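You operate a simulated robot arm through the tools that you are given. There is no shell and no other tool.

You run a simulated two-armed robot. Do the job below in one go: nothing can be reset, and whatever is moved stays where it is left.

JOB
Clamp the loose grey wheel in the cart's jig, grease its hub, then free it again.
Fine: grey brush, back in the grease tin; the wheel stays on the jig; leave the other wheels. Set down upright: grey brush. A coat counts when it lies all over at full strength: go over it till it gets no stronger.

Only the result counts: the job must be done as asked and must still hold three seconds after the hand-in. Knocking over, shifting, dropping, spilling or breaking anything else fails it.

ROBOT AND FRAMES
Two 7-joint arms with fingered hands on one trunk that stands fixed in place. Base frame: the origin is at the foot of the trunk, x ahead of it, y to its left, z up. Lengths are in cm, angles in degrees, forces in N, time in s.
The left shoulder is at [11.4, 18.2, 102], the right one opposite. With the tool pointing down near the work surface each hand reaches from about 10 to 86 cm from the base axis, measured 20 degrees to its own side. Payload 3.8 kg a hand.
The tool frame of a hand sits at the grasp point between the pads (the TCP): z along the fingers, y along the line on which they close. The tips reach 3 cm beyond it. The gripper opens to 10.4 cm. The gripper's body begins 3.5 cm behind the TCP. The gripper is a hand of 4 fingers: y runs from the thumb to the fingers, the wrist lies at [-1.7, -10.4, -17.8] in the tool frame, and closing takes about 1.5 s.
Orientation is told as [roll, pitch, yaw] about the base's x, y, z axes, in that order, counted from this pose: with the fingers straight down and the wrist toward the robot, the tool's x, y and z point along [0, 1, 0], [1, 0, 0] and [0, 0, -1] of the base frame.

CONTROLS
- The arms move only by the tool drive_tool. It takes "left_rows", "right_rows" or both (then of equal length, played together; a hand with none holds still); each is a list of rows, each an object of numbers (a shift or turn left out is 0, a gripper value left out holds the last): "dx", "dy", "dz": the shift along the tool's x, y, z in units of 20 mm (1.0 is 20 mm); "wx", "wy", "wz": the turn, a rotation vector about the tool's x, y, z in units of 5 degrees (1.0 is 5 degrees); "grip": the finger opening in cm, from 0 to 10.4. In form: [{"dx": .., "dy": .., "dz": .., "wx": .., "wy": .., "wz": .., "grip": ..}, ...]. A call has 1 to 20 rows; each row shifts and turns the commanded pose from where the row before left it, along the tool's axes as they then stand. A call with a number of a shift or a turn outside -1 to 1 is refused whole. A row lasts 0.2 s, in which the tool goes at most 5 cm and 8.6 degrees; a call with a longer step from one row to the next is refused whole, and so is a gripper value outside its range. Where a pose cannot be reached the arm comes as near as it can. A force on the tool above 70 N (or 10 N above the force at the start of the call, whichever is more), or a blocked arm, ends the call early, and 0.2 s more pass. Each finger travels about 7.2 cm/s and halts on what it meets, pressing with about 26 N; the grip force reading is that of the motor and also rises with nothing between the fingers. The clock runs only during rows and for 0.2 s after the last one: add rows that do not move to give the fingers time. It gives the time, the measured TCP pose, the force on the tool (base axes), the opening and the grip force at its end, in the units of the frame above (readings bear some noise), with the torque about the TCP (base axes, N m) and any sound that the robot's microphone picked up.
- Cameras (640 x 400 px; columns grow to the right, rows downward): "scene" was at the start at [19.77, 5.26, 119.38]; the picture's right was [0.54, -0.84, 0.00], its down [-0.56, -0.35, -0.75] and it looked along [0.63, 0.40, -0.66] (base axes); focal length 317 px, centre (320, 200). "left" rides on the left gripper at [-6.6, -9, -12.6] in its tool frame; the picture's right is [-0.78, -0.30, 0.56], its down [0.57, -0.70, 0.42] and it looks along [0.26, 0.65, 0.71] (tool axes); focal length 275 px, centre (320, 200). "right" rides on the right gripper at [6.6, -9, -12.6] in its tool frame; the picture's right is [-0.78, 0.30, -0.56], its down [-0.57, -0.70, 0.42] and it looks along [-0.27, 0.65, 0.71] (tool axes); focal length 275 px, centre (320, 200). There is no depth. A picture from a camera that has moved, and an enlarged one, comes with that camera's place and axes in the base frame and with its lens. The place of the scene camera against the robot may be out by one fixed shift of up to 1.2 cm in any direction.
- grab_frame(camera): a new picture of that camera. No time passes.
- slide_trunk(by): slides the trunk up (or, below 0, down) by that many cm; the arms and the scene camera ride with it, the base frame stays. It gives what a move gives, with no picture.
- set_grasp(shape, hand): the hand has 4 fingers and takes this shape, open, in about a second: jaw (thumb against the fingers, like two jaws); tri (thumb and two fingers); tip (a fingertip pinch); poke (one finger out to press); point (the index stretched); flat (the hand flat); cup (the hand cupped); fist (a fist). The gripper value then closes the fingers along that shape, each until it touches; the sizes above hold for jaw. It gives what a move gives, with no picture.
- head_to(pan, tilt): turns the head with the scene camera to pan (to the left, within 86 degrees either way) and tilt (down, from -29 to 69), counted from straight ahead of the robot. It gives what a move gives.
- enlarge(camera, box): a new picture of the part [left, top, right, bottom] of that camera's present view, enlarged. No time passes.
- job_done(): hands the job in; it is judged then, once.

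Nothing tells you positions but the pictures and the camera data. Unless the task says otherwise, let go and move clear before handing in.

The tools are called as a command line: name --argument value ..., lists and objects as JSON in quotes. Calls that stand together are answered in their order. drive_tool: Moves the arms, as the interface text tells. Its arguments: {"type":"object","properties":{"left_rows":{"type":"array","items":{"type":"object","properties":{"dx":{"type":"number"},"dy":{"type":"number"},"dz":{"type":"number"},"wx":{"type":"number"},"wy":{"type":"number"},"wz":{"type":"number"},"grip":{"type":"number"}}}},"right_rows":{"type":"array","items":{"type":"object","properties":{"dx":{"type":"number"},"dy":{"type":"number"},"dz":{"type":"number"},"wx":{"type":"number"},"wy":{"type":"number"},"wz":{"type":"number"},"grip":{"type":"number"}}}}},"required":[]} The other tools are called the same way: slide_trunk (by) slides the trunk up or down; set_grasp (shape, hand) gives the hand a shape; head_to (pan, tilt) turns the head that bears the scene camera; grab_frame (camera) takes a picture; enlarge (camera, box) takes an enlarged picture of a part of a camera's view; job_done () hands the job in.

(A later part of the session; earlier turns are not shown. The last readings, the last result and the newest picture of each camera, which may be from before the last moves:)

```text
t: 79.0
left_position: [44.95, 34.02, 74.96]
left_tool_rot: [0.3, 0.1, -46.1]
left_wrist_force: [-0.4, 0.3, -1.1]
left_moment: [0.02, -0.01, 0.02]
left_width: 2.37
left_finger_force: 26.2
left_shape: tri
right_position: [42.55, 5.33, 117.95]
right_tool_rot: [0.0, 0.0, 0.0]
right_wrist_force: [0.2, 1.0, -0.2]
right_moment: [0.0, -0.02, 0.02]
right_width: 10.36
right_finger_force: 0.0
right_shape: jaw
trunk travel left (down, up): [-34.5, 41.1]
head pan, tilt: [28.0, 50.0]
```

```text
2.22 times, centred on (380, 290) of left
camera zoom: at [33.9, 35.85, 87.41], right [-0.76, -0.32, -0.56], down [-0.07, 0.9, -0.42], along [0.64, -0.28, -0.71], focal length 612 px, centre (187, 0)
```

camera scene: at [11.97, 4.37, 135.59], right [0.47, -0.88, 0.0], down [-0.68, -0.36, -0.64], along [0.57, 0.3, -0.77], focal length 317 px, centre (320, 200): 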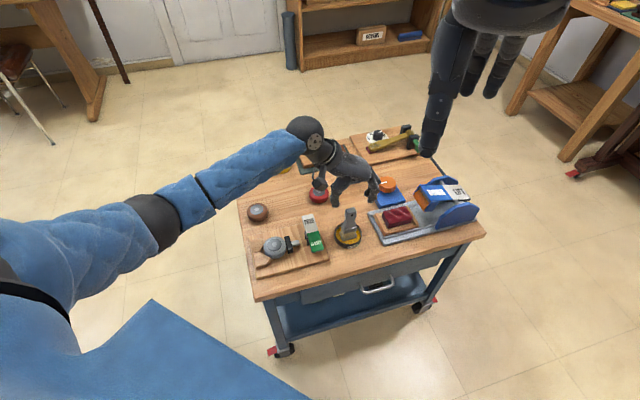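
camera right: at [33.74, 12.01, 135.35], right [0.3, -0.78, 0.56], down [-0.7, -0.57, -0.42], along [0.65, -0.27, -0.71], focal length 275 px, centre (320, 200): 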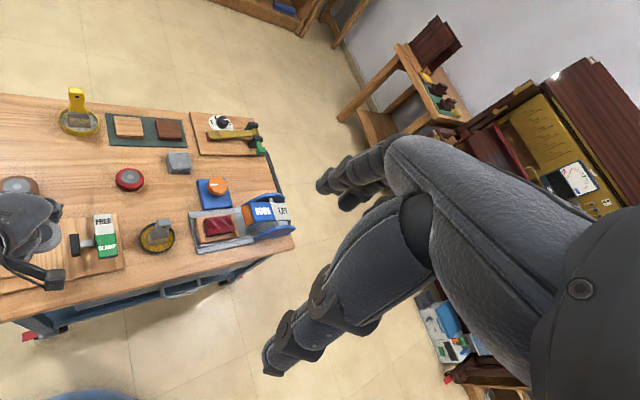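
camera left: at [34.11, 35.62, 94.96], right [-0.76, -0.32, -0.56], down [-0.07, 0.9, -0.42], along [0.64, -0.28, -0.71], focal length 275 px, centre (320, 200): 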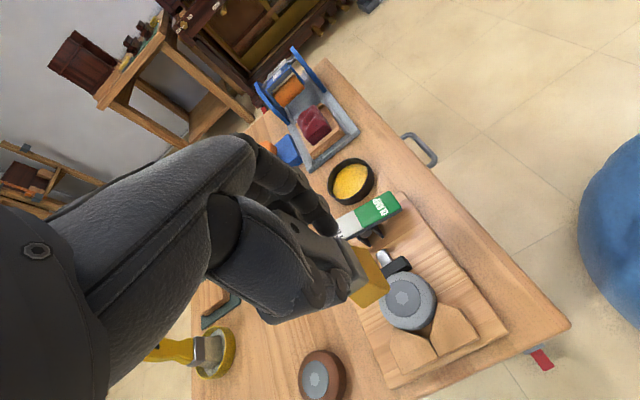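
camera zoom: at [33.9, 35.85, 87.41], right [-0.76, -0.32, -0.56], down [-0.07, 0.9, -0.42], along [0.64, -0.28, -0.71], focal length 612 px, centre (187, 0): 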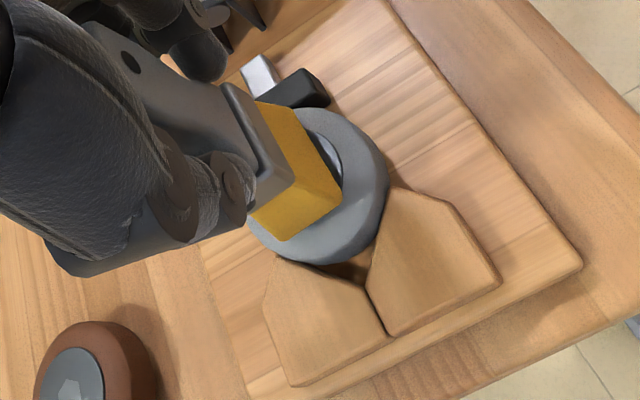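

drive_tool --left_rows '[{"dz": 0.06}, {"dz": 0.06}, {"dz": 0.06}, {}]'

drive_tool --left_rows '[{"dz": 0.05}, {"dz": 0.05}, {"dz": 0.05}, {}]'

enlarge --camera "left" --box '[280, 200, 480, 380]'

```text
t: 80.0
left_position: [44.87, 34.17, 74.53]
left_tool_rot: [0.4, 0.1, -46.2]
left_wrist_force: [0.1, 0.1, -1.0]
left_moment: [0.0, -0.01, 0.01]
left_width: 2.34
left_finger_force: 26.5
left_shape: tri
right_position: [42.75, 5.37, 117.92]
right_tool_rot: [0.0, 0.0, 0.0]
right_wrist_force: [0.3, 0.1, -0.3]
right_moment: [0.03, 0.01, -0.04]
right_width: 10.37
right_finger_force: 0.1
right_shape: jaw
trunk travel left (down, up): [-34.5, 41.1]
head pan, tilt: [28.0, 50.0]
```

```text
t: 81.0
left_position: [45.06, 33.95, 74.29]
left_tool_rot: [0.4, 0.1, -46.1]
left_wrist_force: [-1.2, 0.8, 0.6]
left_moment: [0.03, 0.04, 0.01]
left_width: 2.36
left_finger_force: 26.0
left_shape: tri
right_position: [42.71, 5.44, 117.95]
right_tool_rot: [0.0, 0.0, 0.1]
right_wrist_force: [0.2, -0.8, -0.8]
right_moment: [-0.01, -0.01, -0.02]
right_width: 10.34
right_finger_force: 0.0
right_shape: jaw
trunk travel left (down, up): [-34.5, 41.1]
head pan, tilt: [28.0, 50.0]
```

```text
2.22 times, centred on (380, 290) of left
camera zoom: at [33.98, 35.83, 86.77], right [-0.76, -0.32, -0.56], down [-0.07, 0.9, -0.42], along [0.64, -0.28, -0.71], focal length 612 px, centre (187, 0)
```

zoom: 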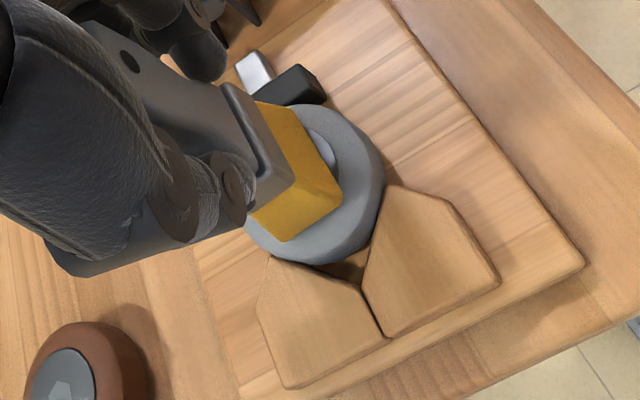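

Light contact seems to begin (force turned positive). I'm pressing a touch more before stroking.

drive_tool --left_rows '[{"dz": 0.05}, {"dz": 0.05}, {}]'

```text
t: 81.8
left_position: [44.9, 33.98, 74.23]
left_tool_rot: [0.5, 0.0, -46.1]
left_wrist_force: [-0.2, -0.1, 5.9]
left_moment: [-0.02, 0.02, -0.02]
left_width: 2.36
left_finger_force: 26.5
left_shape: tri
right_position: [42.66, 5.38, 117.89]
right_tool_rot: [0.0, -0.1, -0.1]
right_wrist_force: [-0.2, 0.2, -0.6]
right_moment: [0.02, -0.03, 0.0]
right_width: 10.34
right_finger_force: 0.0
right_shape: jaw
trunk travel left (down, up): [-34.5, 41.1]
head pan, tilt: [28.0, 50.0]
```

Contact is about 7 N. I'm stroking across the hub in the near/far direction.

drive_tool --left_rows '[{"dx": -0.2}, {"dx": -0.2}, {"dx": -0.2}, {"dx": -0.2}, {"dx": 0.2}, {"dx": 0.2}, {"dx": 0.2}, {"dx": 0.2}, {"dx": 0.2}, {"dx": 0.2}, {"dx": -0.2}, {"dx": -0.2}, {"dx": -0.2}, {"dx": -0.2}, {"dx": -0.2}, {"dx": -0.2}, {"dx": 0.2}, {"dx": 0.2}, {"dx": 0.2}, {"dx": 0.2}]'

enlarge --camera "left" --box '[280, 200, 480, 380]'

enlarge --camera "scene" --box '[230, 180, 350, 290]'

```text
t: 86.0
left_position: [44.84, 33.87, 74.28]
left_tool_rot: [0.3, 0.1, -46.1]
left_wrist_force: [-5.9, -0.3, 11.2]
left_moment: [-0.08, 0.19, -0.06]
left_width: 2.4
left_finger_force: 26.2
left_shape: tri
right_position: [42.63, 5.31, 117.93]
right_tool_rot: [0.0, -0.2, 0.0]
right_wrist_force: [0.5, -0.7, 0.5]
right_moment: [0.0, -0.02, -0.01]
right_width: 10.36
right_finger_force: 0.1
right_shape: jaw
trunk travel left (down, up): [-34.5, 41.1]
head pan, tilt: [28.0, 50.0]
```

```text
2.22 times, centred on (380, 290) of left
camera zoom: at [33.87, 35.78, 86.72], right [-0.76, -0.32, -0.56], down [-0.07, 0.9, -0.42], along [0.64, -0.28, -0.71], focal length 612 px, centre (187, 0)
```

zoom: 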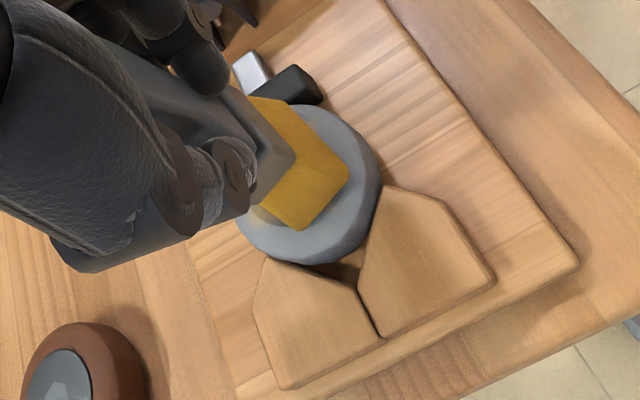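

```text
3.64 times, centred on (290, 235) of scene
camera zoom: at [11.83, 4.27, 135.61], right [0.47, -0.88, 0.0], down [-0.68, -0.36, -0.64], along [0.57, 0.3, -0.77], focal length 1154 px, centre (429, 73)
```

zoom: 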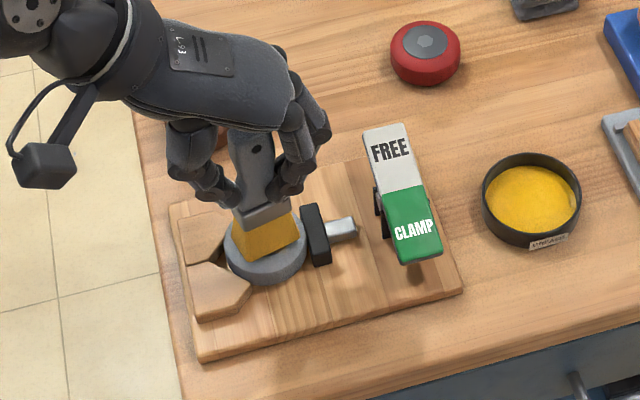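

The brush leaned a little in the grip during the strokes. I'm lifting to check both its attitude and the coat.

drive_tool --left_rows '[{"dz": -0.3}, {"dz": -0.5}, {"dz": -0.6}, {"dz": -0.6}, {}]'

enlarge --camera "left" --box '[240, 180, 480, 380]'

enlarge --camera "scene" --box '[230, 160, 350, 290]'

enlarge --camera "right" --box '[0, 170, 120, 290]'

```text
t: 87.2
left_position: [44.89, 34.05, 78.19]
left_tool_rot: [0.3, 0.1, -46.1]
left_wrist_force: [0.2, 0.9, -1.7]
left_moment: [0.02, 0.02, -0.01]
left_width: 2.34
left_finger_force: 26.0
left_shape: tri
right_position: [42.81, 5.43, 117.84]
right_tool_rot: [0.1, 0.0, 0.0]
right_wrist_force: [0.5, 0.1, -0.5]
right_moment: [-0.01, 0.01, 0.01]
right_width: 10.39
right_finger_force: 0.0
right_shape: jaw
trunk travel left (down, up): [-34.5, 41.1]
head pan, tilt: [28.0, 50.0]
```

```text
2.00 times, centred on (360, 280) of left
camera zoom: at [33.9, 35.9, 90.66], right [-0.76, -0.32, -0.56], down [-0.07, 0.9, -0.42], along [0.64, -0.28, -0.71], focal length 551 px, centre (240, 40)
```

zoom: 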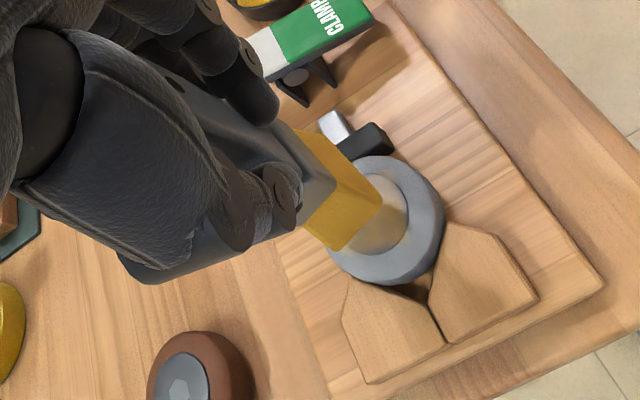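

```text
3.08 times, centred on (290, 225) of scene
camera zoom: at [12.0, 4.36, 135.58], right [0.47, -0.88, 0.0], down [-0.68, -0.36, -0.64], along [0.57, 0.3, -0.77], focal length 977 px, centre (412, 123)
```

zoom: 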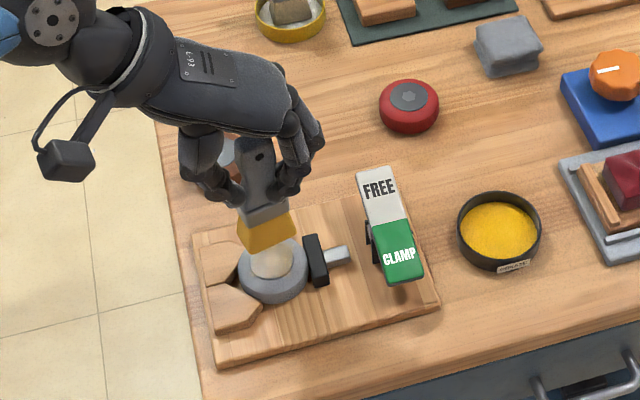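

```text
3.33 times, centred on (60, 230) of right
camera zoom: at [33.75, 12.0, 130.35], right [0.3, -0.78, 0.56], down [-0.7, -0.57, -0.42], along [0.65, -0.27, -0.71], focal length 918 px, centre (1187, 100)
```

zoom: 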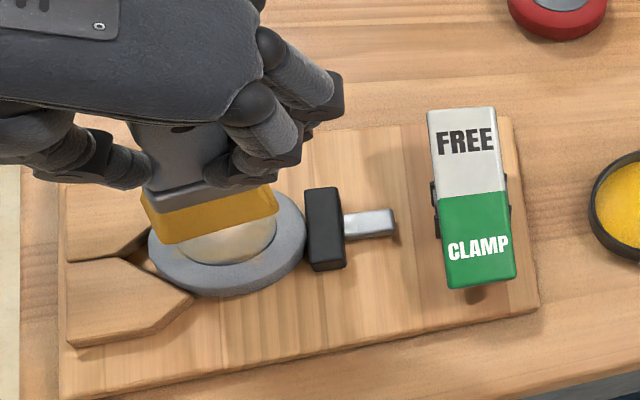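

The hub shows the start of a pale coat. I'll compare the brush's seating in the hand with the earlier image.

enlarge --camera "left" --box '[220, 150, 440, 350]'

enlarge --camera "scene" --box '[270, 200, 320, 260]'

```text
2.00 times, centred on (330, 250) of left
camera zoom: at [33.9, 35.9, 90.66], right [-0.76, -0.32, -0.56], down [-0.07, 0.9, -0.42], along [0.64, -0.28, -0.71], focal length 551 px, centre (300, 100)
```

zoom: 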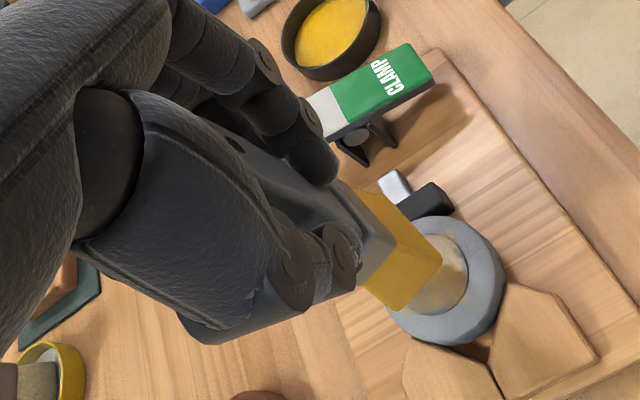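

```text
6.67 times, centred on (295, 230) of scene
camera zoom: at [12.0, 4.36, 135.58], right [0.47, -0.88, 0.0], down [-0.68, -0.36, -0.64], along [0.57, 0.3, -0.77], focal length 2116 px, centre (487, 0)
```

zoom: 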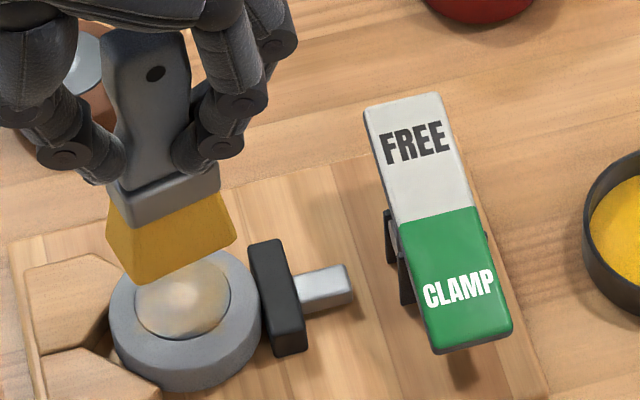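

The brush stays upright but has yawed about 15–20° in the grip, which doesn't matter for a round tin. I'm going back down for more passes, mostly along the closing axis this time so it can't twist further.

drive_tool --left_rows '[{"dz": 0.5}, {"dz": 0.6}, {"dz": 0.5}, {"dz": 0.25}, {"dz": 0.08}, {}]'

```text
t: 88.6
left_position: [44.96, 34.12, 74.29]
left_tool_rot: [0.3, 0.0, -46.2]
left_wrist_force: [-0.6, 0.0, 0.1]
left_moment: [0.0, 0.04, 0.0]
left_width: 2.34
left_finger_force: 25.6
left_shape: tri
right_position: [42.7, 5.44, 117.95]
right_tool_rot: [0.0, 0.0, 0.0]
right_wrist_force: [0.8, 0.1, -0.2]
right_moment: [0.0, 0.0, 0.01]
right_width: 10.35
right_finger_force: 0.1
right_shape: jaw
trunk travel left (down, up): [-34.5, 41.1]
head pan, tilt: [28.0, 50.0]
```

drive_tool --left_rows '[{"dz": 0.07}, {"dy": -0.25}, {"dy": -0.25}, {"dy": 0.25}, {"dy": 0.25}, {"dy": 0.25}, {"dx": -0.25}, {"dx": -0.25}, {"dy": -0.25}, {"dy": -0.25}, {"dy": -0.25}, {"dx": 0.25}, {"dx": 0.25}, {"dx": 0.25}, {"dx": 0.25}, {"dy": 0.25}, {"dy": 0.25}, {"dy": 0.25}, {"dx": -0.25}, {"dx": -0.25}]'

enlarge --camera "left" --box '[220, 150, 440, 350]'

```text
t: 92.8
left_position: [45.38, 33.85, 74.14]
left_tool_rot: [0.6, 0.0, -46.0]
left_wrist_force: [-2.6, 6.3, 18.3]
left_moment: [0.35, 0.04, 0.04]
left_width: 2.45
left_finger_force: 25.9
left_shape: tri
right_position: [42.49, 5.38, 117.87]
right_tool_rot: [0.0, -0.1, 0.0]
right_wrist_force: [-0.3, -0.4, 0.4]
right_moment: [-0.01, 0.05, 0.01]
right_width: 10.38
right_finger_force: 0.0
right_shape: jaw
trunk travel left (down, up): [-34.5, 41.1]
head pan, tilt: [28.0, 50.0]
```

```text
2.00 times, centred on (330, 250) of left
camera zoom: at [34.27, 35.53, 86.65], right [-0.76, -0.32, -0.56], down [-0.07, 0.91, -0.42], along [0.65, -0.28, -0.71], focal length 551 px, centre (300, 100)
```

zoom: 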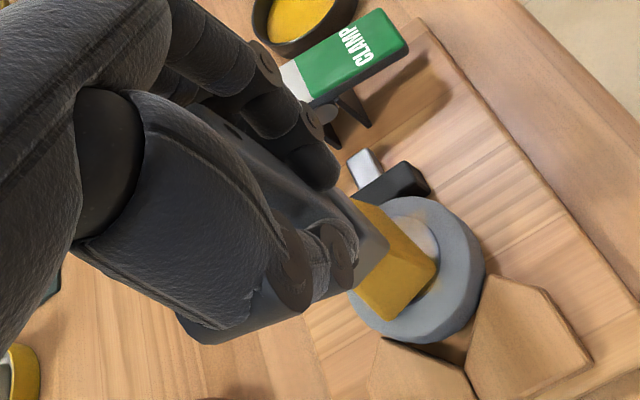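

The press rose to 18 N, more than needed. I'm lifting and stepping aside to see the coat.

drive_tool --left_rows '[{"dz": -0.2}, {"dz": -0.5}, {"dz": -0.6}, {"dz": -0.6, "dx": 0.5}, {"dx": 0.8}, {"dx": 0.8}, {}]'

enlarge --camera "scene" --box '[245, 190, 325, 260]'

enlarge --camera "left" --box '[220, 150, 460, 390]'

enlarge --camera "right" --box '[0, 190, 80, 260]'

```text
t: 94.4
left_position: [48.43, 36.46, 78.01]
left_tool_rot: [0.3, 0.2, -46.1]
left_wrist_force: [0.5, 0.8, -1.0]
left_moment: [0.04, 0.0, -0.03]
left_width: 2.31
left_finger_force: 26.0
left_shape: tri
right_position: [42.67, 5.34, 117.84]
right_tool_rot: [0.0, -0.1, 0.0]
right_wrist_force: [-0.6, 0.2, 0.0]
right_moment: [0.0, 0.01, 0.02]
right_width: 10.38
right_finger_force: 0.1
right_shape: jaw
trunk travel left (down, up): [-34.5, 41.1]
head pan, tilt: [28.0, 50.0]
```

```text
5.71 times, centred on (285, 225) of scene
camera zoom: at [11.97, 4.35, 135.59], right [0.47, -0.88, 0.0], down [-0.68, -0.36, -0.64], along [0.57, 0.3, -0.77], focal length 1814 px, centre (520, 57)
```

zoom: 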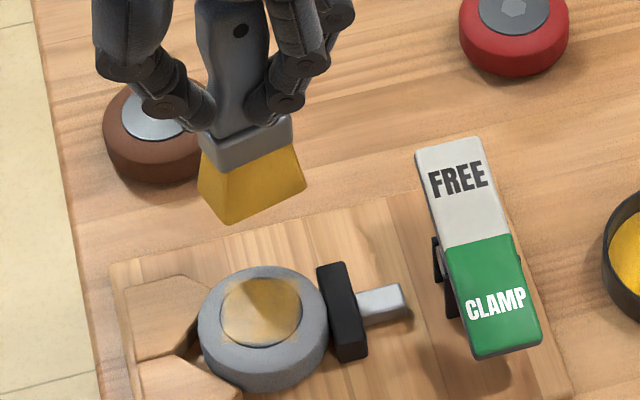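

```text
1.67 times, centred on (340, 270) of left
camera zoom: at [37.38, 38.26, 90.47], right [-0.76, -0.32, -0.56], down [-0.07, 0.9, -0.42], along [0.64, -0.28, -0.71], focal length 459 px, centre (287, 83)
```

zoom: 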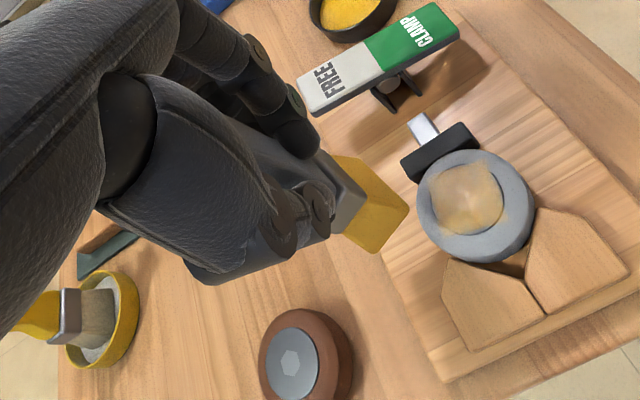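

```text
5.71 times, centred on (40, 225) of right
camera zoom: at [33.72, 11.99, 130.36], right [0.3, -0.78, 0.56], down [-0.7, -0.57, -0.42], along [0.65, -0.27, -0.71], focal length 1573 px, centre (1920, 57)
```

zoom: 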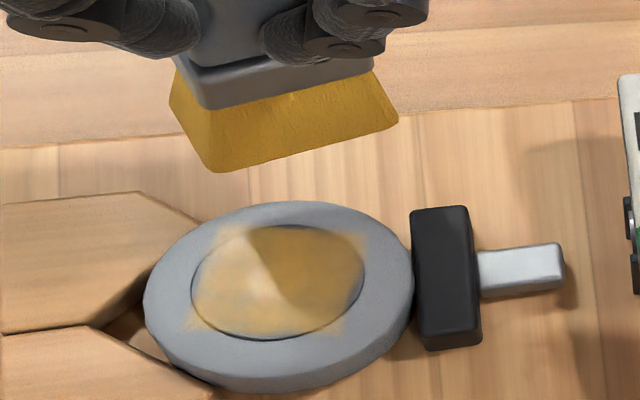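

The coat is patchy and still weak, so I need many more passes. I'm returning with the brush centred on the hub and using light pressure.

drive_tool --left_rows '[{"dx": -0.7, "dy": -0.16}, {"dx": -0.7, "dy": -0.16}, {"dx": -0.69, "dy": -0.16}, {"dz": 0.5}, {"dz": 0.6}, {"dz": 0.5}, {"dz": 0.2}, {"dz": 0.06}, {}]'

```text
t: 96.4
left_position: [44.61, 34.32, 74.48]
left_tool_rot: [0.4, 0.0, -46.1]
left_wrist_force: [-2.8, 1.0, 9.4]
left_moment: [0.02, 0.09, -0.01]
left_width: 2.35
left_finger_force: 26.1
left_shape: tri
right_position: [42.63, 5.53, 117.91]
right_tool_rot: [0.0, 0.0, 0.0]
right_wrist_force: [0.0, -0.6, 0.7]
right_moment: [0.01, -0.02, 0.01]
right_width: 10.34
right_finger_force: 0.0
right_shape: jaw
trunk travel left (down, up): [-34.5, 41.1]
head pan, tilt: [28.0, 50.0]
```

drive_tool --left_rows '[{"dz": -0.05, "dx": -0.2}, {"dx": -0.2}, {"dx": -0.2}, {"dy": -0.2}, {"dy": -0.2}, {"dy": 0.2}, {"dy": 0.2}, {"dy": 0.2}, {"dy": 0.2}, {"dx": 0.3}, {"dy": -0.2}, {"dy": -0.2}, {"dy": -0.2}, {"dy": -0.2}, {"dx": 0.3}, {"dy": 0.2}, {"dy": 0.2}, {"dy": 0.2}, {"dy": 0.2}, {"dx": 0.3}]'

drive_tool --left_rows '[{"dy": -0.2}, {"dy": -0.2}, {"dy": -0.2}, {"dy": -0.2}, {"dx": 0.3}, {"dy": 0.2}, {"dy": 0.2}, {"dy": 0.2}, {"dy": 0.2}, {"dx": -0.3}, {"dy": -0.2}, {"dy": -0.2}, {"dy": -0.2}, {"dy": -0.2}, {"dx": -0.3}, {"dy": 0.2}, {"dy": 0.2}, {"dy": 0.2}, {"dy": 0.2}, {"dx": -0.3}]'

enlarge --camera "scene" --box '[245, 190, 325, 260]'

enlarge --camera "left" --box '[220, 150, 460, 390]'

```text
t: 100.6
left_position: [45.39, 34.04, 74.5]
left_tool_rot: [0.5, 0.1, -46.1]
left_wrist_force: [-3.9, -3.1, 9.5]
left_moment: [0.13, 0.17, 0.0]
left_width: 2.48
left_finger_force: 25.9
left_shape: tri
right_position: [42.46, 5.32, 117.89]
right_tool_rot: [0.1, -0.1, 0.1]
right_wrist_force: [-0.1, 0.7, -0.4]
right_moment: [-0.02, 0.02, 0.02]
right_width: 10.35
right_finger_force: 0.0
right_shape: jaw
trunk travel left (down, up): [-34.5, 41.1]
head pan, tilt: [28.0, 50.0]
```

```text
t: 104.8
left_position: [44.81, 33.35, 74.33]
left_tool_rot: [0.4, 0.0, -46.0]
left_wrist_force: [-1.3, 4.7, 9.1]
left_moment: [0.27, -0.02, 0.02]
left_width: 2.37
left_finger_force: 26.8
left_shape: tri
right_position: [42.67, 5.47, 117.84]
right_tool_rot: [0.0, 0.0, -0.1]
right_wrist_force: [-0.2, 0.8, 0.7]
right_moment: [-0.01, 0.02, 0.04]
right_width: 10.35
right_finger_force: 0.0
right_shape: jaw
trunk travel left (down, up): [-34.5, 41.1]
head pan, tilt: [28.0, 50.0]
```

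```text
5.71 times, centred on (285, 225) of scene
camera zoom: at [11.91, 4.33, 135.6], right [0.47, -0.88, 0.0], down [-0.68, -0.36, -0.64], along [0.57, 0.3, -0.77], focal length 1814 px, centre (520, 57)
```

zoom: 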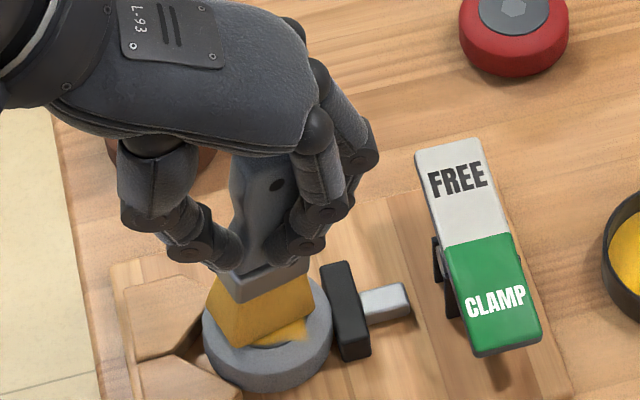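

```text
1.67 times, centred on (340, 270) of left
camera zoom: at [33.74, 35.22, 86.87], right [-0.76, -0.32, -0.56], down [-0.07, 0.9, -0.42], along [0.64, -0.28, -0.71], focal length 459 px, centre (287, 83)
```

zoom: 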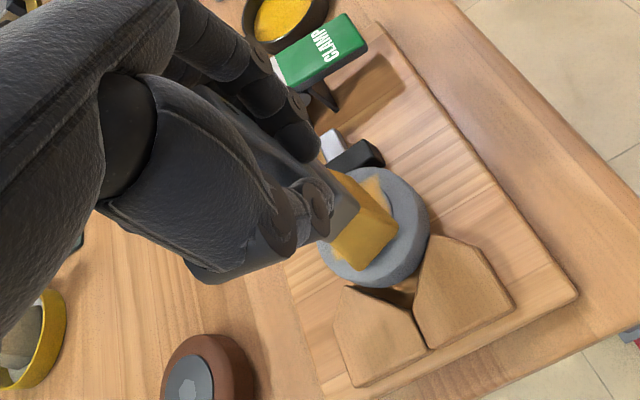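

drive_tool --left_rows '[{"dz": -0.3, "dy": -0.2}, {"dz": -0.5, "dy": -0.2}, {"dz": -0.6}, {"dz": -0.6, "dx": 0.5}, {"dx": 0.8}, {"dx": 0.8}, {}]'

enlarge --camera "scene" --box '[245, 190, 325, 260]'

enlarge --camera "left" --box '[220, 150, 460, 390]'

enlarge --camera "right" --box '[0, 190, 80, 260]'

```text
t: 106.4
left_position: [47.1, 36.85, 78.21]
left_tool_rot: [0.4, 0.1, -46.1]
left_wrist_force: [-0.8, 0.1, -0.7]
left_moment: [0.01, -0.03, -0.03]
left_width: 2.3
left_finger_force: 25.9
left_shape: tri
right_position: [42.63, 5.34, 117.82]
right_tool_rot: [0.1, 0.0, 0.0]
right_wrist_force: [-0.9, 0.1, 0.9]
right_moment: [-0.01, -0.03, 0.01]
right_width: 10.36
right_finger_force: 0.2
right_shape: jaw
trunk travel left (down, up): [-34.5, 41.1]
head pan, tilt: [28.0, 50.0]
```

```text
5.71 times, centred on (285, 225) of scene
camera zoom: at [11.97, 4.35, 135.59], right [0.47, -0.88, 0.0], down [-0.68, -0.36, -0.64], along [0.57, 0.3, -0.77], focal length 1814 px, centre (520, 57)
```

zoom: 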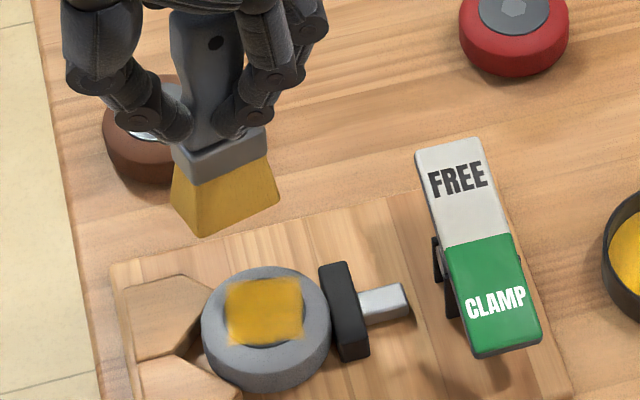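

```text
1.67 times, centred on (340, 270) of left
camera zoom: at [36.18, 38.77, 90.69], right [-0.76, -0.32, -0.56], down [-0.07, 0.9, -0.42], along [0.64, -0.28, -0.71], focal length 459 px, centre (287, 83)
```

zoom: 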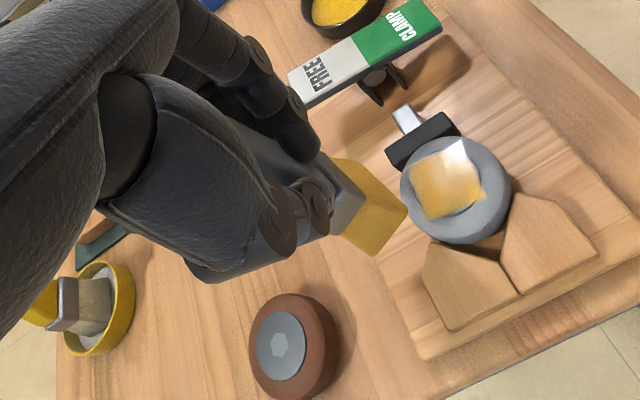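

```text
5.71 times, centred on (40, 225) of right
camera zoom: at [33.72, 11.99, 130.36], right [0.3, -0.78, 0.56], down [-0.7, -0.57, -0.42], along [0.65, -0.27, -0.71], focal length 1573 px, centre (1920, 57)
```

zoom: 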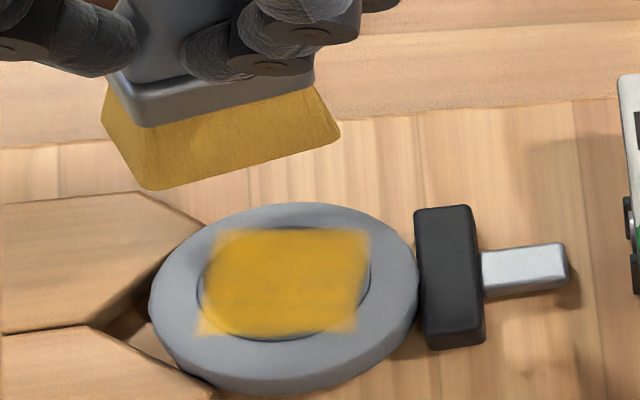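

The coat is building to a deep yellow in the middle, with edges still weaker (toward the V, the bar and the near rim). I'm going back for wider passes.

drive_tool --left_rows '[{"dx": -0.6, "dy": -0.02}, {"dx": -0.6, "dy": -0.02}, {"dx": -0.57}, {"dz": 0.5}, {"dz": 0.6}, {"dz": 0.5}, {"dz": 0.2}, {"dz": 0.04}, {}]'

```text
t: 108.4
left_position: [44.6, 34.5, 74.38]
left_tool_rot: [0.4, 0.1, -46.0]
left_wrist_force: [-0.7, 0.3, -0.3]
left_moment: [0.01, 0.01, 0.01]
left_width: 2.29
left_finger_force: 26.1
left_shape: tri
right_position: [42.76, 5.35, 117.93]
right_tool_rot: [0.0, 0.0, 0.0]
right_wrist_force: [0.7, -0.5, 0.1]
right_moment: [-0.01, 0.01, -0.02]
right_width: 10.33
right_finger_force: 0.1
right_shape: jaw
trunk travel left (down, up): [-34.5, 41.1]
head pan, tilt: [28.0, 50.0]
```

drive_tool --left_rows '[{"dz": 0.09}, {"dx": -0.35}, {"dx": -0.35}, {"dy": -0.3}, {"dy": -0.3}, {"dy": 0.3}, {"dy": 0.3}, {"dy": 0.3}, {"dx": 0.35}, {"dy": -0.3}, {"dy": -0.3}, {"dy": -0.3}, {"dx": 0.35}, {"dy": 0.3}, {"dy": 0.3}, {"dy": 0.3}, {"dx": 0.35}, {"dy": -0.3}, {"dy": -0.3}, {"dy": -0.3}]'

drive_tool --left_rows '[{"dx": 0.35}, {"dy": 0.3}, {"dy": 0.3}, {"dy": 0.3}, {"dx": -0.35}, {"dx": -0.35}, {"dx": -0.35}, {"dx": -0.35}, {"dy": -0.3}, {"dx": 0.35}, {"dx": 0.35}, {"dx": 0.35}, {"dx": 0.35}, {"dy": -0.3}, {"dx": -0.35}, {"dx": -0.35}, {"dx": -0.35}, {"dx": -0.35}, {"dy": -0.3}, {"dx": 0.35}]'

drive_tool --left_rows '[{"dx": 0.35}, {"dx": 0.35}, {"dx": 0.35}, {"dz": -0.4}, {"dz": -0.6}, {"dz": -0.6}, {"dz": -0.3, "dx": 0.4}, {"dx": 0.6}, {"dx": 0.6}, {}]'

enlarge --camera "scene" --box '[245, 190, 325, 260]'

enlarge --camera "left" --box '[220, 150, 460, 390]'

enlarge --camera "right" --box '[0, 190, 80, 260]'

```text
t: 112.6
left_position: [44.24, 36.05, 74.61]
left_tool_rot: [0.5, 0.0, -46.0]
left_wrist_force: [1.5, -4.3, 5.7]
left_moment: [-0.38, -0.28, -0.08]
left_width: 2.24
left_finger_force: 26.1
left_shape: tri
right_position: [42.64, 5.41, 117.86]
right_tool_rot: [0.0, 0.1, 0.0]
right_wrist_force: [0.5, 0.7, 0.0]
right_moment: [0.01, 0.0, -0.03]
right_width: 10.35
right_finger_force: 0.1
right_shape: jaw
trunk travel left (down, up): [-34.5, 41.1]
head pan, tilt: [28.0, 50.0]
```

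```text
t: 116.8
left_position: [43.24, 34.89, 74.48]
left_tool_rot: [0.4, -0.3, -46.1]
left_wrist_force: [-1.4, -0.7, 13.1]
left_moment: [-0.12, -0.18, -0.04]
left_width: 2.25
left_finger_force: 26.0
left_shape: tri
right_position: [42.64, 5.36, 117.99]
right_tool_rot: [0.0, -0.1, 0.0]
right_wrist_force: [-0.6, 0.5, -0.2]
right_moment: [-0.02, -0.01, 0.02]
right_width: 10.35
right_finger_force: 0.0
right_shape: jaw
trunk travel left (down, up): [-34.5, 41.1]
head pan, tilt: [28.0, 50.0]
```

```text
t: 119.0
left_position: [47.03, 38.6, 78.44]
left_tool_rot: [0.3, 0.1, -46.1]
left_wrist_force: [-1.3, -0.5, 0.2]
left_moment: [0.01, -0.01, 0.0]
left_width: 2.24
left_finger_force: 26.0
left_shape: tri
right_position: [42.64, 5.51, 117.97]
right_tool_rot: [0.0, -0.1, 0.0]
right_wrist_force: [-0.2, 0.3, 0.1]
right_moment: [-0.02, 0.0, -0.02]
right_width: 10.36
right_finger_force: 0.0
right_shape: jaw
trunk travel left (down, up): [-34.5, 41.1]
head pan, tilt: [28.0, 50.0]
```

```text
5.71 times, centred on (285, 225) of scene
camera zoom: at [11.98, 4.35, 135.59], right [0.47, -0.88, 0.0], down [-0.68, -0.36, -0.64], along [0.57, 0.3, -0.77], focal length 1814 px, centre (520, 57)
```

zoom: 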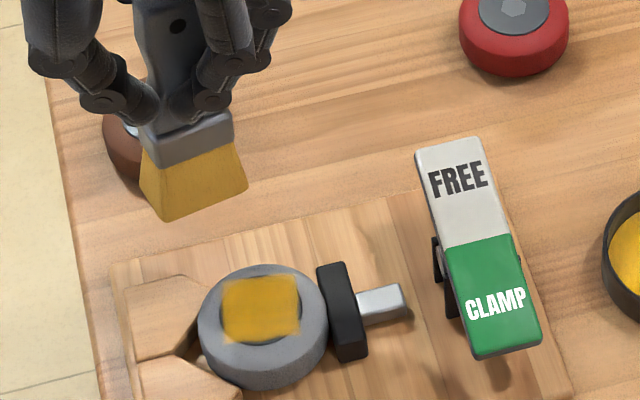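

```text
1.67 times, centred on (340, 270) of left
camera zoom: at [35.98, 40.43, 90.93], right [-0.76, -0.32, -0.56], down [-0.07, 0.9, -0.42], along [0.64, -0.28, -0.71], focal length 459 px, centre (287, 83)
```

zoom: 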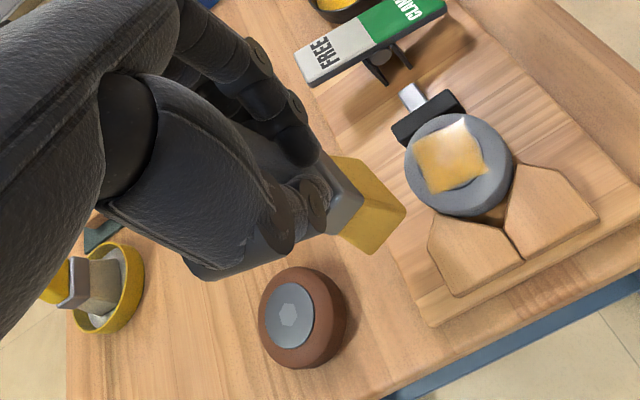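

```text
5.71 times, centred on (40, 225) of right
camera zoom: at [33.73, 11.99, 130.36], right [0.3, -0.78, 0.56], down [-0.7, -0.57, -0.42], along [0.65, -0.27, -0.71], focal length 1573 px, centre (1920, 57)
```

zoom: 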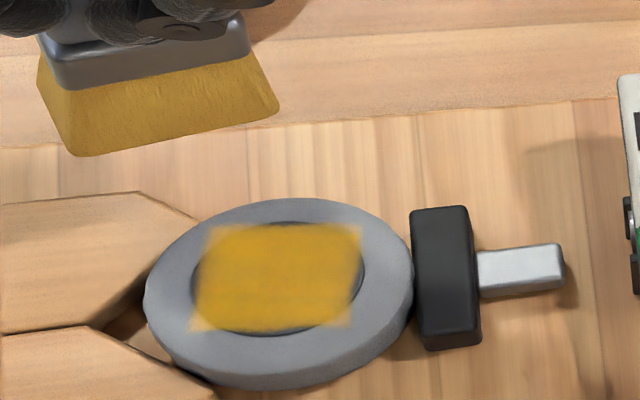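

enlarge --camera "right" --box '[10, 208, 58, 244]'

enlarge --camera "scene" --box '[264, 218, 296, 244]'

enlarge --camera "left" --box '[350, 200, 430, 260]'

```text
11.11 times, centred on (34, 226) of right
camera zoom: at [33.73, 11.99, 130.36], right [0.3, -0.78, 0.56], down [-0.7, -0.57, -0.42], along [0.65, -0.27, -0.71], focal length 3059 px, centre (3498, -89)
```

zoom: 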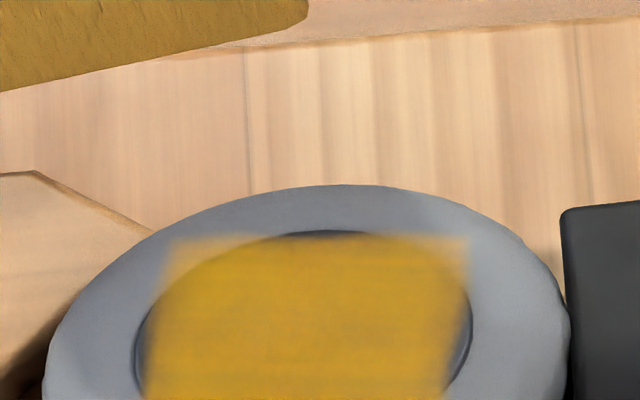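

```text
15.38 times, centred on (280, 231) of scene
camera zoom: at [11.98, 4.35, 135.59], right [0.47, -0.88, 0.0], down [-0.68, -0.36, -0.64], along [0.57, 0.3, -0.77], focal length 4884 px, centre (935, -277)
```

zoom: 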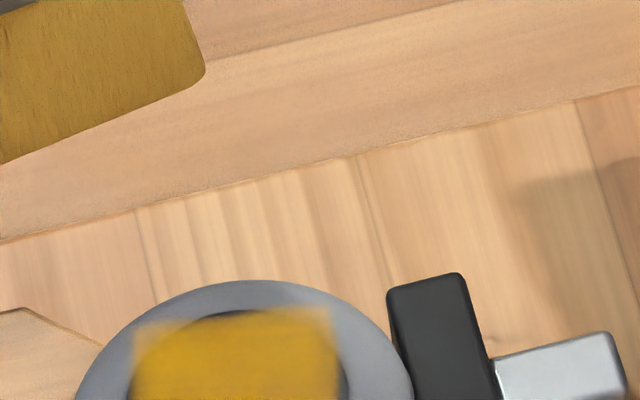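

```text
6.67 times, centred on (390, 230) of left
camera zoom: at [35.98, 40.43, 90.93], right [-0.76, -0.32, -0.56], down [-0.07, 0.9, -0.42], along [0.64, -0.28, -0.71], focal length 1835 px, centre (-147, 0)
```

zoom: 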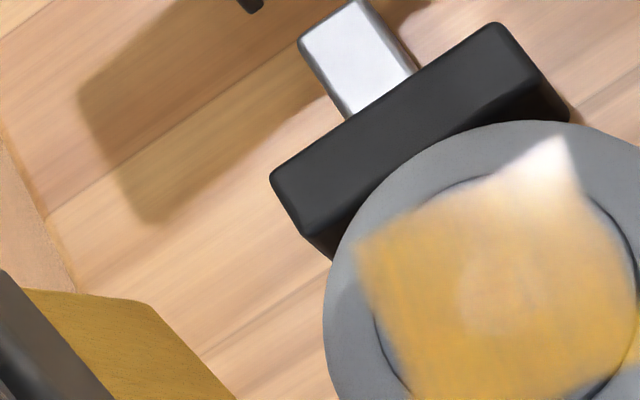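

The coat looks nearly uniform, though the rim edges and corners are slightly paler. I'll run another full raster, centred and a little wider, then compare.

drive_tool --left_rows '[{"dx": -0.8, "dy": 0.21}, {"dx": -0.8, "dy": 0.21}, {"dx": -0.7, "dy": 0.21}, {"dz": 0.5}, {"dz": 0.6}, {"dz": 0.5}, {"dz": 0.3}, {"dz": 0.1}, {}]'

```text
t: 121.0
left_position: [44.75, 34.3, 74.58]
left_tool_rot: [0.5, -0.1, -46.0]
left_wrist_force: [-7.4, -0.7, 23.3]
left_moment: [-0.03, 0.1, -0.02]
left_width: 2.35
left_finger_force: 25.6
left_shape: tri
right_position: [42.43, 5.35, 117.96]
right_tool_rot: [0.1, -0.2, 0.0]
right_wrist_force: [0.0, -0.8, 0.6]
right_moment: [0.02, 0.01, 0.0]
right_width: 10.39
right_finger_force: 0.0
right_shape: jaw
trunk travel left (down, up): [-34.5, 41.1]
head pan, tilt: [28.0, 50.0]
```

drive_tool --left_rows '[{"dz": -0.12}, {"dx": -0.35}, {"dx": -0.35}, {"dy": -0.3}, {"dy": -0.3}, {"dy": 0.3}, {"dy": 0.3}, {"dy": 0.3}, {"dy": 0.3}, {"dx": 0.35}, {"dy": -0.3}, {"dy": -0.3}, {"dy": -0.3}, {"dy": -0.3}, {"dx": 0.35}, {"dy": 0.3}, {"dy": 0.3}, {"dy": 0.3}, {"dy": 0.3}, {"dx": 0.35}]'

drive_tool --left_rows '[{"dy": -0.3}, {"dy": -0.3}, {"dy": -0.3}, {"dy": -0.3}, {"dx": 0.35}, {"dy": 0.3}, {"dy": 0.3}, {"dy": 0.3}, {"dy": 0.3}, {"dx": -0.35}, {"dx": -0.35}, {"dx": -0.35}, {"dx": -0.35}, {"dy": -0.3}, {"dy": -0.3}, {"dx": 0.35}, {"dx": 0.35}, {"dx": 0.35}, {"dx": 0.35}, {"dy": -0.3}]'

drive_tool --left_rows '[{"dy": -0.3}, {"dx": -0.35}, {"dx": -0.35}, {"dx": -0.35}, {"dx": -0.35}, {"dx": 0.35}, {"dx": 0.35}, {"dy": 0.3}, {"dy": 0.3}, {"dz": -0.4}, {"dz": -0.6}, {"dz": -0.6}, {"dz": -0.3, "dx": 0.6}, {"dx": 0.8}, {"dx": 0.8}, {}]'

enlarge --camera "right" --box '[0, 190, 80, 260]'

enlarge --camera "scene" --box '[245, 190, 325, 260]'

enlarge --camera "left" --box '[220, 150, 460, 390]'

```text
t: 125.2
left_position: [46.09, 33.89, 74.71]
left_tool_rot: [0.3, 0.0, -46.0]
left_wrist_force: [-8.2, -0.3, 24.8]
left_moment: [0.03, 0.44, 0.03]
left_width: 2.31
left_finger_force: 25.8
left_shape: tri
right_position: [42.53, 5.38, 117.95]
right_tool_rot: [0.1, 0.0, 0.0]
right_wrist_force: [0.2, 0.7, -0.8]
right_moment: [-0.03, -0.01, -0.03]
right_width: 10.33
right_finger_force: 0.0
right_shape: jaw
trunk travel left (down, up): [-34.5, 41.1]
head pan, tilt: [28.0, 50.0]
```

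```text
t: 129.4
left_position: [45.26, 35.77, 74.49]
left_tool_rot: [0.5, 0.0, -46.1]
left_wrist_force: [1.5, -1.9, 4.4]
left_moment: [-0.19, -0.32, 0.04]
left_width: 2.21
left_finger_force: 26.0
left_shape: tri
right_position: [42.7, 5.36, 117.82]
right_tool_rot: [0.1, 0.1, -0.1]
right_wrist_force: [0.6, 0.6, 0.1]
right_moment: [0.0, -0.02, -0.01]
right_width: 10.35
right_finger_force: 0.0
right_shape: jaw
trunk travel left (down, up): [-34.5, 41.1]
head pan, tilt: [28.0, 50.0]
```

```text
t: 132.8
left_position: [47.95, 37.5, 78.19]
left_tool_rot: [0.3, 0.1, -46.1]
left_wrist_force: [-0.1, 0.1, -1.5]
left_moment: [-0.01, 0.03, 0.02]
left_width: 2.16
left_finger_force: 25.7
left_shape: tri
right_position: [42.68, 5.37, 117.95]
right_tool_rot: [-0.1, 0.0, 0.0]
right_wrist_force: [-0.8, 0.0, 0.2]
right_moment: [0.02, -0.04, -0.02]
right_width: 10.38
right_finger_force: 0.1
right_shape: jaw
trunk travel left (down, up): [-34.5, 41.1]
head pan, tilt: [28.0, 50.0]
```

```text
5.71 times, centred on (40, 225) of right
camera zoom: at [33.72, 11.99, 130.36], right [0.3, -0.78, 0.56], down [-0.7, -0.57, -0.42], along [0.65, -0.27, -0.71], focal length 1573 px, centre (1920, 57)
```

zoom: 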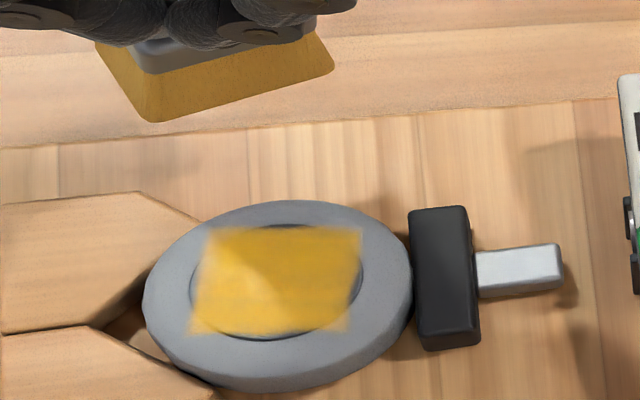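

```text
5.71 times, centred on (285, 225) of scene
camera zoom: at [11.98, 4.35, 135.59], right [0.47, -0.88, 0.0], down [-0.68, -0.36, -0.64], along [0.57, 0.3, -0.77], focal length 1814 px, centre (520, 57)
```

zoom: 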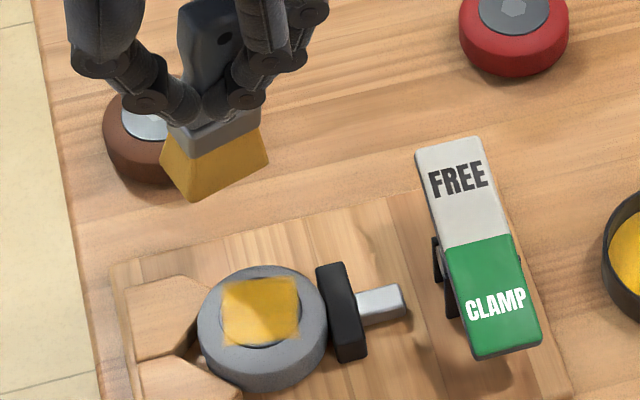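

```text
1.67 times, centred on (340, 270) of left
camera zoom: at [36.95, 39.27, 90.63], right [-0.76, -0.32, -0.56], down [-0.07, 0.9, -0.42], along [0.64, -0.28, -0.71], focal length 459 px, centre (287, 83)
```

zoom: 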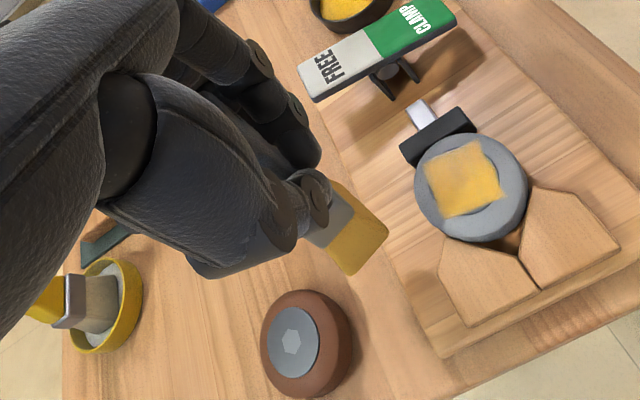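

The brush has tilted about 12° in the grip, which I'll straighten with final strokes and the tin's floor. I'm moving the hand well away to judge the coat without shadow or sheen.

drive_tool --left_rows '[{"dz": -0.8, "dx": 0.5}, {"dz": -0.8, "dx": 0.8}, {"dz": -0.5, "dx": 0.8}, {"dx": 0.8}, {"dx": 0.8}, {"dx": 0.6}, {}]'

enlarge --camera "right" --box '[0, 190, 80, 260]'

enlarge --camera "scene" --box '[235, 140, 325, 260]'

grab_frame --camera "left"

```text
t: 134.4
left_position: [54.03, 43.42, 82.48]
left_tool_rot: [0.3, 0.1, -46.1]
left_wrist_force: [0.3, 0.0, -2.1]
left_moment: [0.03, 0.02, 0.0]
left_width: 2.15
left_finger_force: 25.7
left_shape: tri
right_position: [42.67, 5.41, 117.87]
right_tool_rot: [0.0, 0.0, 0.0]
right_wrist_force: [-0.1, -0.6, 0.7]
right_moment: [0.03, 0.01, 0.02]
right_width: 10.38
right_finger_force: 0.1
right_shape: jaw
trunk travel left (down, up): [-34.5, 41.1]
head pan, tilt: [28.0, 50.0]
```

```text
5.71 times, centred on (40, 225) of right
camera zoom: at [33.72, 11.99, 130.36], right [0.3, -0.78, 0.56], down [-0.7, -0.57, -0.42], along [0.65, -0.27, -0.71], focal length 1573 px, centre (1920, 57)
```

zoom: 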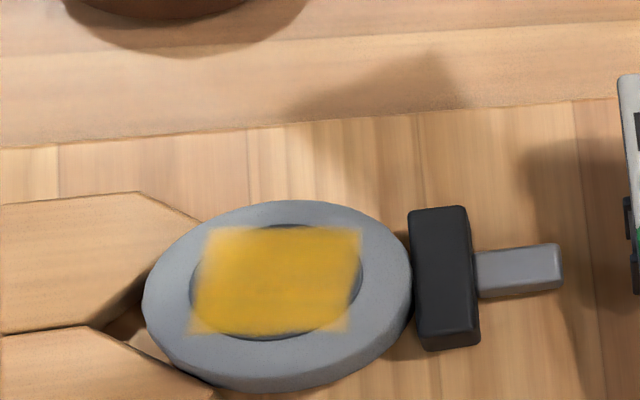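

```text
3.33 times, centred on (280, 200) of scene
camera zoom: at [11.98, 4.35, 135.59], right [0.47, -0.88, 0.0], down [-0.68, -0.36, -0.64], along [0.57, 0.3, -0.77], focal length 1058 px, centre (453, 200)
```

zoom: 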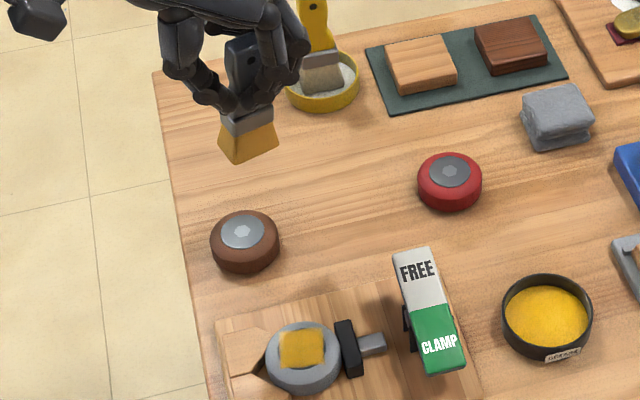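

```text
taken
camera left: at [43.04, 45.25, 95.01], right [-0.76, -0.32, -0.56], down [-0.07, 0.9, -0.42], along [0.64, -0.28, -0.71], focal length 275 px, centre (320, 200)
```

left: 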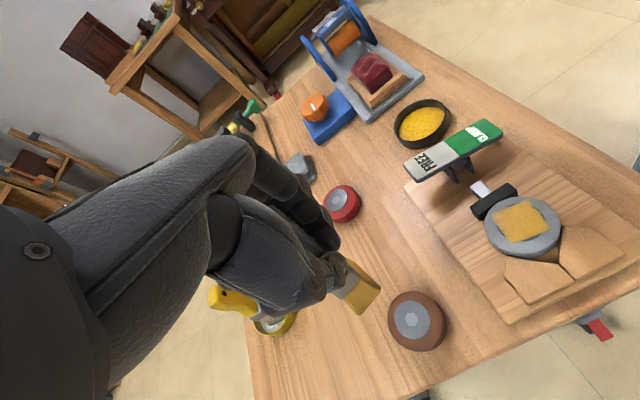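

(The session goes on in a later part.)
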